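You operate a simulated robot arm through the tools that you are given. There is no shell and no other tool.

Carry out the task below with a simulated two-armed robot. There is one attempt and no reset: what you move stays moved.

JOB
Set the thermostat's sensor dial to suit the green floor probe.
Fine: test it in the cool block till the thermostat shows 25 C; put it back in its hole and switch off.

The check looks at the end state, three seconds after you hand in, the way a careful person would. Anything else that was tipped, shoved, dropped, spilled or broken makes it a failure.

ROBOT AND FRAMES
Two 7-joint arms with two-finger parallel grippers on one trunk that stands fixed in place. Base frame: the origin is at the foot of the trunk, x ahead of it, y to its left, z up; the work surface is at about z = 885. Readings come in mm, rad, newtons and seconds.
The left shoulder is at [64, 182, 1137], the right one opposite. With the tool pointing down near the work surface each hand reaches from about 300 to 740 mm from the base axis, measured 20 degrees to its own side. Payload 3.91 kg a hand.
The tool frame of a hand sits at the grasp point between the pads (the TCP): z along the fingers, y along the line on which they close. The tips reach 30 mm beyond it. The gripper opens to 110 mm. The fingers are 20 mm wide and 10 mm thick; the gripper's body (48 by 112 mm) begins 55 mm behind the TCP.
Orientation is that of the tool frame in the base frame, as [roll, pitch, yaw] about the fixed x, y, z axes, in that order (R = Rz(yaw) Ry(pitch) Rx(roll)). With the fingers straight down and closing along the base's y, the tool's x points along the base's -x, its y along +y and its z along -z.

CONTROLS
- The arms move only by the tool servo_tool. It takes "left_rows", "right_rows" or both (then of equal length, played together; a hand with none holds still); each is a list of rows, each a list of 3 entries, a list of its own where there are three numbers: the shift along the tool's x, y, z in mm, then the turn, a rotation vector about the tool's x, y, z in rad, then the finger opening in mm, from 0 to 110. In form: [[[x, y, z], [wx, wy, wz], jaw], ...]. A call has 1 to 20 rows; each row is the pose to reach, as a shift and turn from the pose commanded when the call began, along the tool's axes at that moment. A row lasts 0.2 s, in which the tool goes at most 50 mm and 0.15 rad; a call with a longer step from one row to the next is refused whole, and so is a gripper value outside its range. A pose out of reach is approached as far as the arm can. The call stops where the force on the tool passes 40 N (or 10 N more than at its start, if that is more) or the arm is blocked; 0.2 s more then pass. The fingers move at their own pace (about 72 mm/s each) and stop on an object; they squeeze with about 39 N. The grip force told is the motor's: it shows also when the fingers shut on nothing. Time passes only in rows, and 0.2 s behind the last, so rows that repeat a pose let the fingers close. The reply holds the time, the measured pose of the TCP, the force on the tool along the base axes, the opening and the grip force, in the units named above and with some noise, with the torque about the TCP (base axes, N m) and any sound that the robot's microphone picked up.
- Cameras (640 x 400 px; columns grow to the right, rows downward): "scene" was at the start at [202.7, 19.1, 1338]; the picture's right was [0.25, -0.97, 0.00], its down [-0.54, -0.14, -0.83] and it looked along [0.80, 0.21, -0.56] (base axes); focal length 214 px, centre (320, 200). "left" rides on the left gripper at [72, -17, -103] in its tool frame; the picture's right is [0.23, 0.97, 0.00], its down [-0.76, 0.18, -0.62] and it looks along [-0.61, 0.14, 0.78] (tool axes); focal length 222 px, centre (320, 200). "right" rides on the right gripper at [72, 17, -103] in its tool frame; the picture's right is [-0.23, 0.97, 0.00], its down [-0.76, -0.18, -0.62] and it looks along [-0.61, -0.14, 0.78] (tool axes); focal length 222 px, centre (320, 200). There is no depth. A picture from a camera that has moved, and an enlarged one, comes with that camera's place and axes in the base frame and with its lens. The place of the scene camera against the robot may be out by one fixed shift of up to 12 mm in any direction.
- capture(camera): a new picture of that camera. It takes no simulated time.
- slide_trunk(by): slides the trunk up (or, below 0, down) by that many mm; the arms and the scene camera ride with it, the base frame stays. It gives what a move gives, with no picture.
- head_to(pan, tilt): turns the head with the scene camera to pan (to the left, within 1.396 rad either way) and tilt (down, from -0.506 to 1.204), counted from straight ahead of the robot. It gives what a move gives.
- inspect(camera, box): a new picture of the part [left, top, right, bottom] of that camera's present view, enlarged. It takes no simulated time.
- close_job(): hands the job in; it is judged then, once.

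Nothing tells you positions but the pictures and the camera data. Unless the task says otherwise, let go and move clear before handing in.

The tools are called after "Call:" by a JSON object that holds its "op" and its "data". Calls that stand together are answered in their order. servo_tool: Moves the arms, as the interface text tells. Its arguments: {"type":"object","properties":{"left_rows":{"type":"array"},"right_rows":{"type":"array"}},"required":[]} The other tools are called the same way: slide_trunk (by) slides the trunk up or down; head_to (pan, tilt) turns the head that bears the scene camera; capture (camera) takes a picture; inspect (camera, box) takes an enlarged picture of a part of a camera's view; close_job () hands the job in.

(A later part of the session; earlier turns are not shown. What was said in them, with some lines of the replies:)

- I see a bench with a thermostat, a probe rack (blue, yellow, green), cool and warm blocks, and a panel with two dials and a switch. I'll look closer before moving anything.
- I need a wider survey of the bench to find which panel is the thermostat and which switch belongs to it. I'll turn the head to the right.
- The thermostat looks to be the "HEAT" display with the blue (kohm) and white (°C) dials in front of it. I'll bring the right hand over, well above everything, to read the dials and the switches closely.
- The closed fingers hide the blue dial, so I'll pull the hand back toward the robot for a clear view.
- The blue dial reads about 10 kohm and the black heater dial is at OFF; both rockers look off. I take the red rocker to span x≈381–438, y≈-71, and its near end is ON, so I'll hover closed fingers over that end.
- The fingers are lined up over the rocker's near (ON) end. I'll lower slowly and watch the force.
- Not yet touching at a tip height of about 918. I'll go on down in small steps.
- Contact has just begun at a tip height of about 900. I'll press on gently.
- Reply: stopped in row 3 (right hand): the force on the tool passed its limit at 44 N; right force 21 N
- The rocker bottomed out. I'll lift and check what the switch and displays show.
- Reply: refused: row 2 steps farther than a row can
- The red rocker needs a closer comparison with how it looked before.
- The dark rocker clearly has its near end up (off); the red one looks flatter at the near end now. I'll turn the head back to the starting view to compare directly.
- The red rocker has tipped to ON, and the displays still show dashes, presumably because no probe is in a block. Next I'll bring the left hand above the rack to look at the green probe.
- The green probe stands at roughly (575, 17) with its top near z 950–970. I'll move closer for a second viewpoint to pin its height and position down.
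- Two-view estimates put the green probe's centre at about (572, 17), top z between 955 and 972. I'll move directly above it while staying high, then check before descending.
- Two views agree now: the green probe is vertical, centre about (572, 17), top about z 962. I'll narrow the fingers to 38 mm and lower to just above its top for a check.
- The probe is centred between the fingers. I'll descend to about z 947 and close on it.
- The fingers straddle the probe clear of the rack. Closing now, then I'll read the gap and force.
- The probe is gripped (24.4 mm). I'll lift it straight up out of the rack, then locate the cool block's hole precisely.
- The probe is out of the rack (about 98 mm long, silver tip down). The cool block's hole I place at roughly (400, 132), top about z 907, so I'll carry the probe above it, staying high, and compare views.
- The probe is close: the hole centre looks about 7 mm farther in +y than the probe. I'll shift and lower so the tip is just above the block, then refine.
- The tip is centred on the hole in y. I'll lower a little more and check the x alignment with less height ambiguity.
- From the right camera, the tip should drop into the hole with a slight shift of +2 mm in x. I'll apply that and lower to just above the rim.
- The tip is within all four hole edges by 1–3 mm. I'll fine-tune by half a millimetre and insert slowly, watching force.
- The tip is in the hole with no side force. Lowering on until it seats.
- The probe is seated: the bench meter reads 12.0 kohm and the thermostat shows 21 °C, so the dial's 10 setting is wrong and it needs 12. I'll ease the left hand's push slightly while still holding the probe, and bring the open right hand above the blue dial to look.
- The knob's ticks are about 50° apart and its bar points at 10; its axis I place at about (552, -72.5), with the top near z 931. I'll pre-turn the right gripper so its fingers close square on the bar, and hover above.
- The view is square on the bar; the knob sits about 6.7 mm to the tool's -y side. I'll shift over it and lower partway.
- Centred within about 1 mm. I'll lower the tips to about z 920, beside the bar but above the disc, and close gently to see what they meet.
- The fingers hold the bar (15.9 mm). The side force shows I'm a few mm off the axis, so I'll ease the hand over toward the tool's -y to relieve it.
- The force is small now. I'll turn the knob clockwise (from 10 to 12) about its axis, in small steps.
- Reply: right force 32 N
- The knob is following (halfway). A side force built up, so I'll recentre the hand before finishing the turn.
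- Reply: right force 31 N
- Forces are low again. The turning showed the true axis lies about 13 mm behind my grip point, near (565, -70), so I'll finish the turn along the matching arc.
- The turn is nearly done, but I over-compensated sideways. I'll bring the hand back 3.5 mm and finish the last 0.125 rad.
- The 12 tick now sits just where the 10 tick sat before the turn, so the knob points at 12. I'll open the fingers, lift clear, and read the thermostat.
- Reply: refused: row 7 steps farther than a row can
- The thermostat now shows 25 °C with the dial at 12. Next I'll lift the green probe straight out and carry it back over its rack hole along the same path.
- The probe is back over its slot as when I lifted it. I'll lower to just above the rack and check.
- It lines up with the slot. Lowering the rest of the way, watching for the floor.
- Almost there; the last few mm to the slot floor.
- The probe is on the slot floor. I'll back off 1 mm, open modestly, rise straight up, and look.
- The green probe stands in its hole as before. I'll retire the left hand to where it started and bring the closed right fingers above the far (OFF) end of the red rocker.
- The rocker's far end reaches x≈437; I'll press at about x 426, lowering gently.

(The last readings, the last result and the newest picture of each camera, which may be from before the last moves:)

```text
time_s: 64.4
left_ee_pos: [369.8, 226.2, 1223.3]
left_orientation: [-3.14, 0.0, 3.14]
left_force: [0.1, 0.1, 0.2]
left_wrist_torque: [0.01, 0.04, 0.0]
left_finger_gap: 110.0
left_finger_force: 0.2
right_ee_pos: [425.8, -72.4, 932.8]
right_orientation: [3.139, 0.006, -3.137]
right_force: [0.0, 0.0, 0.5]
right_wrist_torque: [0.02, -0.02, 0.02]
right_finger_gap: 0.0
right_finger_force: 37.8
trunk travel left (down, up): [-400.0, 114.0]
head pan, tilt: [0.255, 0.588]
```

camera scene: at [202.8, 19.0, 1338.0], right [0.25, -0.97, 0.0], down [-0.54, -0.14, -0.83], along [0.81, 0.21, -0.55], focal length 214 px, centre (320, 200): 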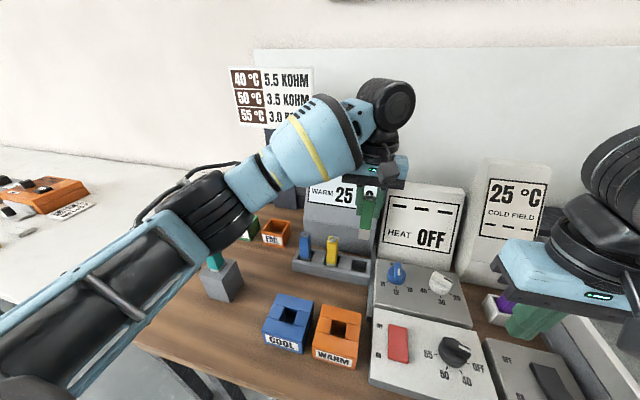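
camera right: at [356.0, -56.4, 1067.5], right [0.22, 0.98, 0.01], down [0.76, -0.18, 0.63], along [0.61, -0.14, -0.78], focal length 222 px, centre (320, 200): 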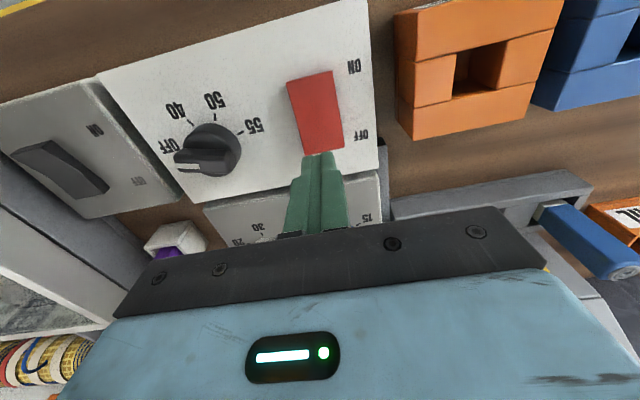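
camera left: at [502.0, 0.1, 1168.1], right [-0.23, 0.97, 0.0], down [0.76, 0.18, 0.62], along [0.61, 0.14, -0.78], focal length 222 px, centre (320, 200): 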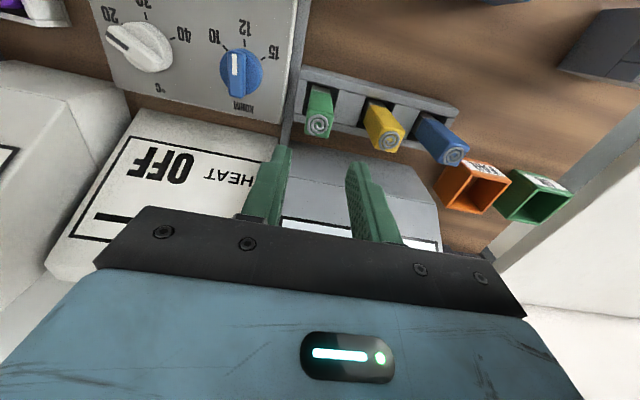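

Call:
{"op": "servo_tool", "data": {"right_rows": [[[0, 0, 1.5], [0, 0, 0], 0], [[0, 0, 3], [0, 0, 0], 0], [[0, 0, 4.5], [0, 0, 0], 0], [[0, 0, 6], [0, 0, 0], 0], [[0, 0, 7.5], [0, 0, 0], 0]]}}

Call:
{"op": "inspect", "data": {"camera": "scene", "box": [340, 240, 500, 390]}}

```text
time_s: 65.6
left_ee_pos: [366.6, 225.0, 1224.2]
left_orientation: [-3.141, 0.003, 3.141]
left_force: [0.6, -1.2, -0.5]
left_wrist_torque: [0.02, -0.01, 0.01]
left_finger_gap: 109.9
left_finger_force: 0.0
right_ee_pos: [426.6, -71.3, 929.2]
right_orientation: [3.136, 0.016, -3.137]
right_force: [3.6, -7.9, 34.8]
right_wrist_torque: [-0.15, 0.25, 0.28]
right_finger_gap: 0.0
right_finger_force: 37.4
trunk travel left (down, up): [-400.0, 114.0]
head pan, tilt: [0.255, 0.588]
```

```text
2.67 times, centred on (420, 315) of scene
camera zoom: at [200.8, 18.5, 1338.7], right [0.25, -0.97, 0.0], down [-0.54, -0.14, -0.83], along [0.81, 0.21, -0.55], focal length 572 px, centre (53, -107)
```

zoom: 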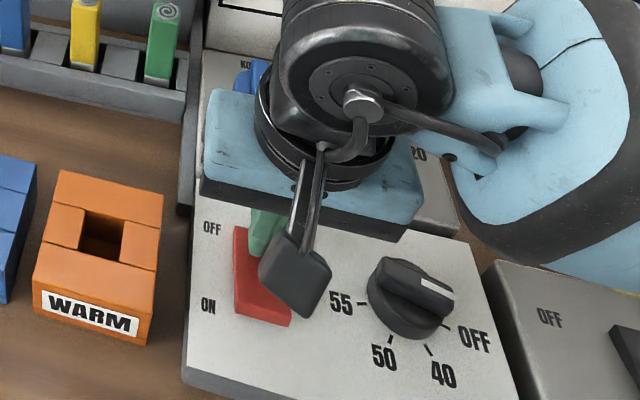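

The rocker pressed home at the OFF end. I'll lift clear and check the switch and the displays.

Call:
{"op": "servo_tool", "data": {"right_rows": [[[0, 0, -10], [0, 0, 0], 0], [[0, 0, -35], [0, 0, 0], 0], [[0, 0, -70], [0, 0, 0], 0], [[0, -25, -100], [0, 0, 0], 0], [[0, -60, -130], [0, 0, 0], 0], [[0, -95, -155], [0, 0, 0], 0], [[5, -125, -180], [0, 0, 0], 0], [[5, -145, -200], [0, 0, 0], 0], [[5, -145, -200], [0, 0, 0], 0]]}}

Call:
{"op": "capture", "data": {"camera": "scene"}}

Call:
{"op": "inspect", "data": {"camera": "scene", "box": [360, 250, 500, 400]}}

Call:
{"op": "inspect", "data": {"camera": "left", "box": [40, 0, 190, 110]}}

Call:
{"op": "capture", "data": {"camera": "right"}}

```text
time_s: 67.6
left_ee_pos: [369.7, 226.6, 1222.4]
left_orientation: [-3.139, -0.002, 3.14]
left_force: [0.8, 0.2, -0.3]
left_wrist_torque: [0.0, -0.02, -0.01]
left_finger_gap: 110.1
left_finger_force: 0.1
right_ee_pos: [418.7, -213.7, 1123.9]
right_orientation: [3.138, 0.006, -3.136]
right_force: [0.2, 0.3, -0.8]
right_wrist_torque: [0.01, -0.01, 0.01]
right_finger_gap: 0.0
right_finger_force: 37.7
trunk travel left (down, up): [-400.0, 114.0]
head pan, tilt: [0.255, 0.588]
```

```text
taken
camera scene: at [202.9, 19.1, 1337.9], right [0.25, -0.97, 0.0], down [-0.54, -0.14, -0.83], along [0.81, 0.21, -0.56], focal length 214 px, centre (320, 200)
```

scene: 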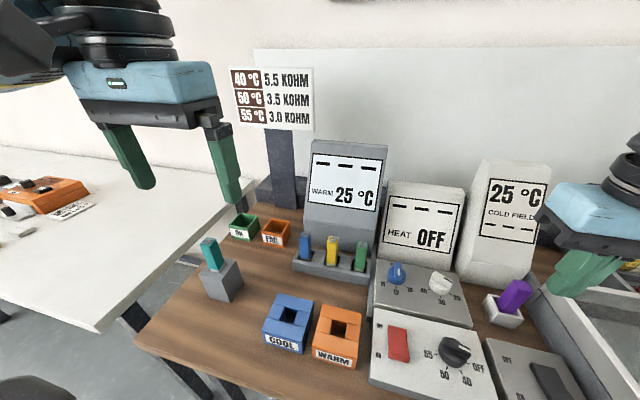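

```text
2.67 times, centred on (430, 325) of scene
camera zoom: at [202.9, 19.1, 1337.9], right [0.25, -0.97, 0.0], down [-0.54, -0.14, -0.83], along [0.81, 0.21, -0.56], focal length 572 px, centre (27, -133)
```

zoom: 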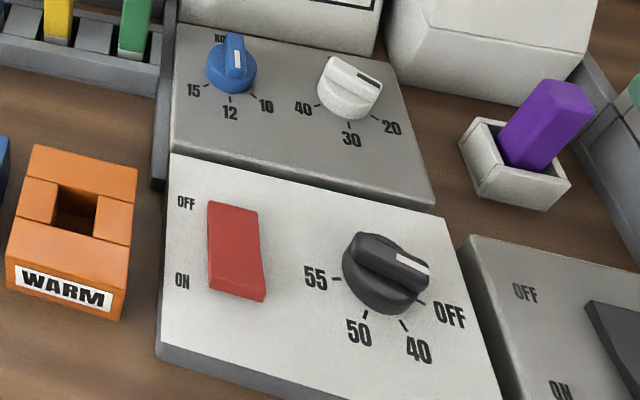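

```text
3.64 times, centred on (115, 55) of left
camera zoom: at [296.8, 209.1, 1326.3], right [-0.23, 0.97, 0.0], down [0.76, 0.18, 0.62], along [0.61, 0.14, -0.78], focal length 808 px, centre (1066, 727)
```

zoom: 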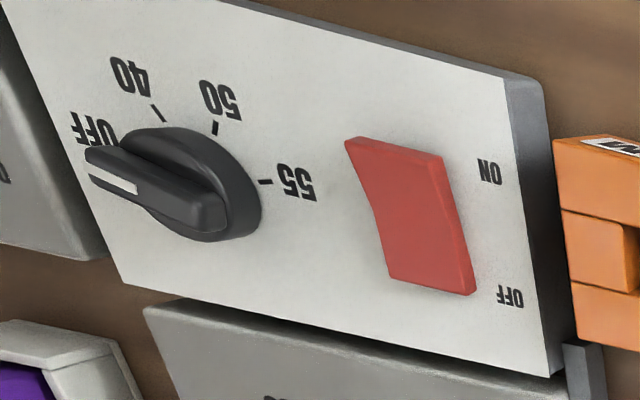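

```text
taken
camera right: at [346.5, -198.9, 1226.9], right [0.22, 0.98, 0.0], down [0.76, -0.18, 0.63], along [0.61, -0.14, -0.78], focal length 222 px, centre (320, 200)
```

right: 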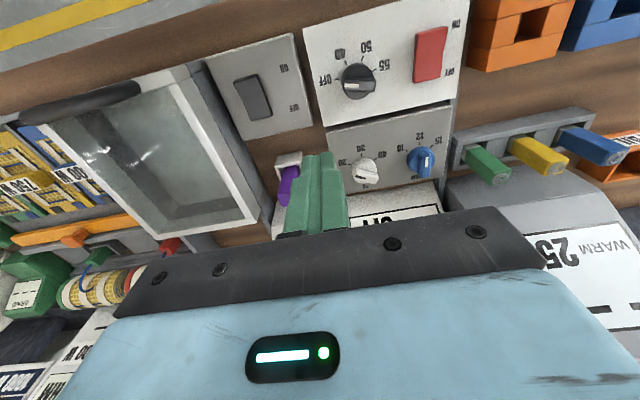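

The red rocker is back in its starting OFF position, the displays are idle, and the probe is in its hole. One last close look at the dial before handing in.

Call:
{"op": "inspect", "data": {"camera": "right", "box": [330, 100, 640, 210]}}

Call:
{"op": "inspect", "data": {"camera": "scene", "box": [190, 200, 380, 380]}}

```text
2.06 times, centred on (485, 155) of right
camera zoom: at [346.5, -198.9, 1226.9], right [0.22, 0.98, 0.0], down [0.76, -0.18, 0.63], along [0.61, -0.14, -0.78], focal length 459 px, centre (-21, 293)
```

zoom: 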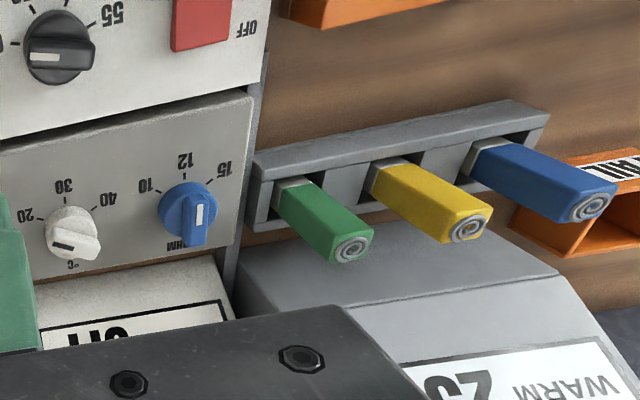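

```text
2.22 times, centred on (285, 290) of scene
camera zoom: at [202.9, 19.1, 1337.9], right [0.25, -0.97, 0.0], down [-0.54, -0.14, -0.83], along [0.81, 0.21, -0.56], focal length 477 px, centre (398, 0)
```

zoom: 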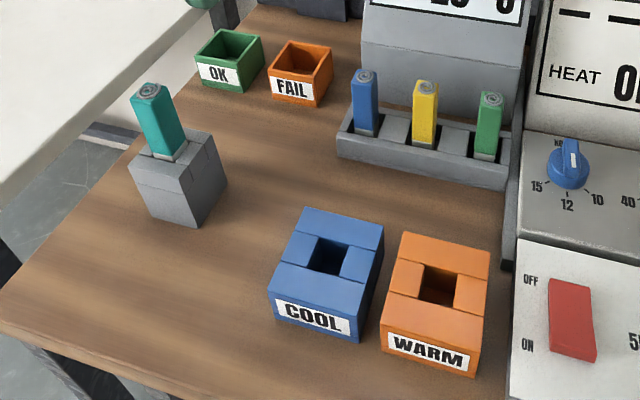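

The sensor dial points at 12, the green probe is in its hole, the switch is off, nothing else has moved, and both hands are clear. Handing in.

Call:
{"op": "close_job", "data": {}}

```text
The job is handed in.
```

The thermostat's sensor dial is set to 12 kohm for the green floor probe, and I have handed the job in.

- **Test:** With the red switch on and the probe in the cool block, the bench meter read 12.0 kohm. The thermostat showed 21 °C at the dial's old setting of 10 and 25 °C after I turned it to 12.
- **End state:** The green probe is back in its own hole in the rack. The red switch is off and the displays are back to their idle readings. The last pictures show nothing else moved or tipped. Both hands were clear of the bench when I handed in.
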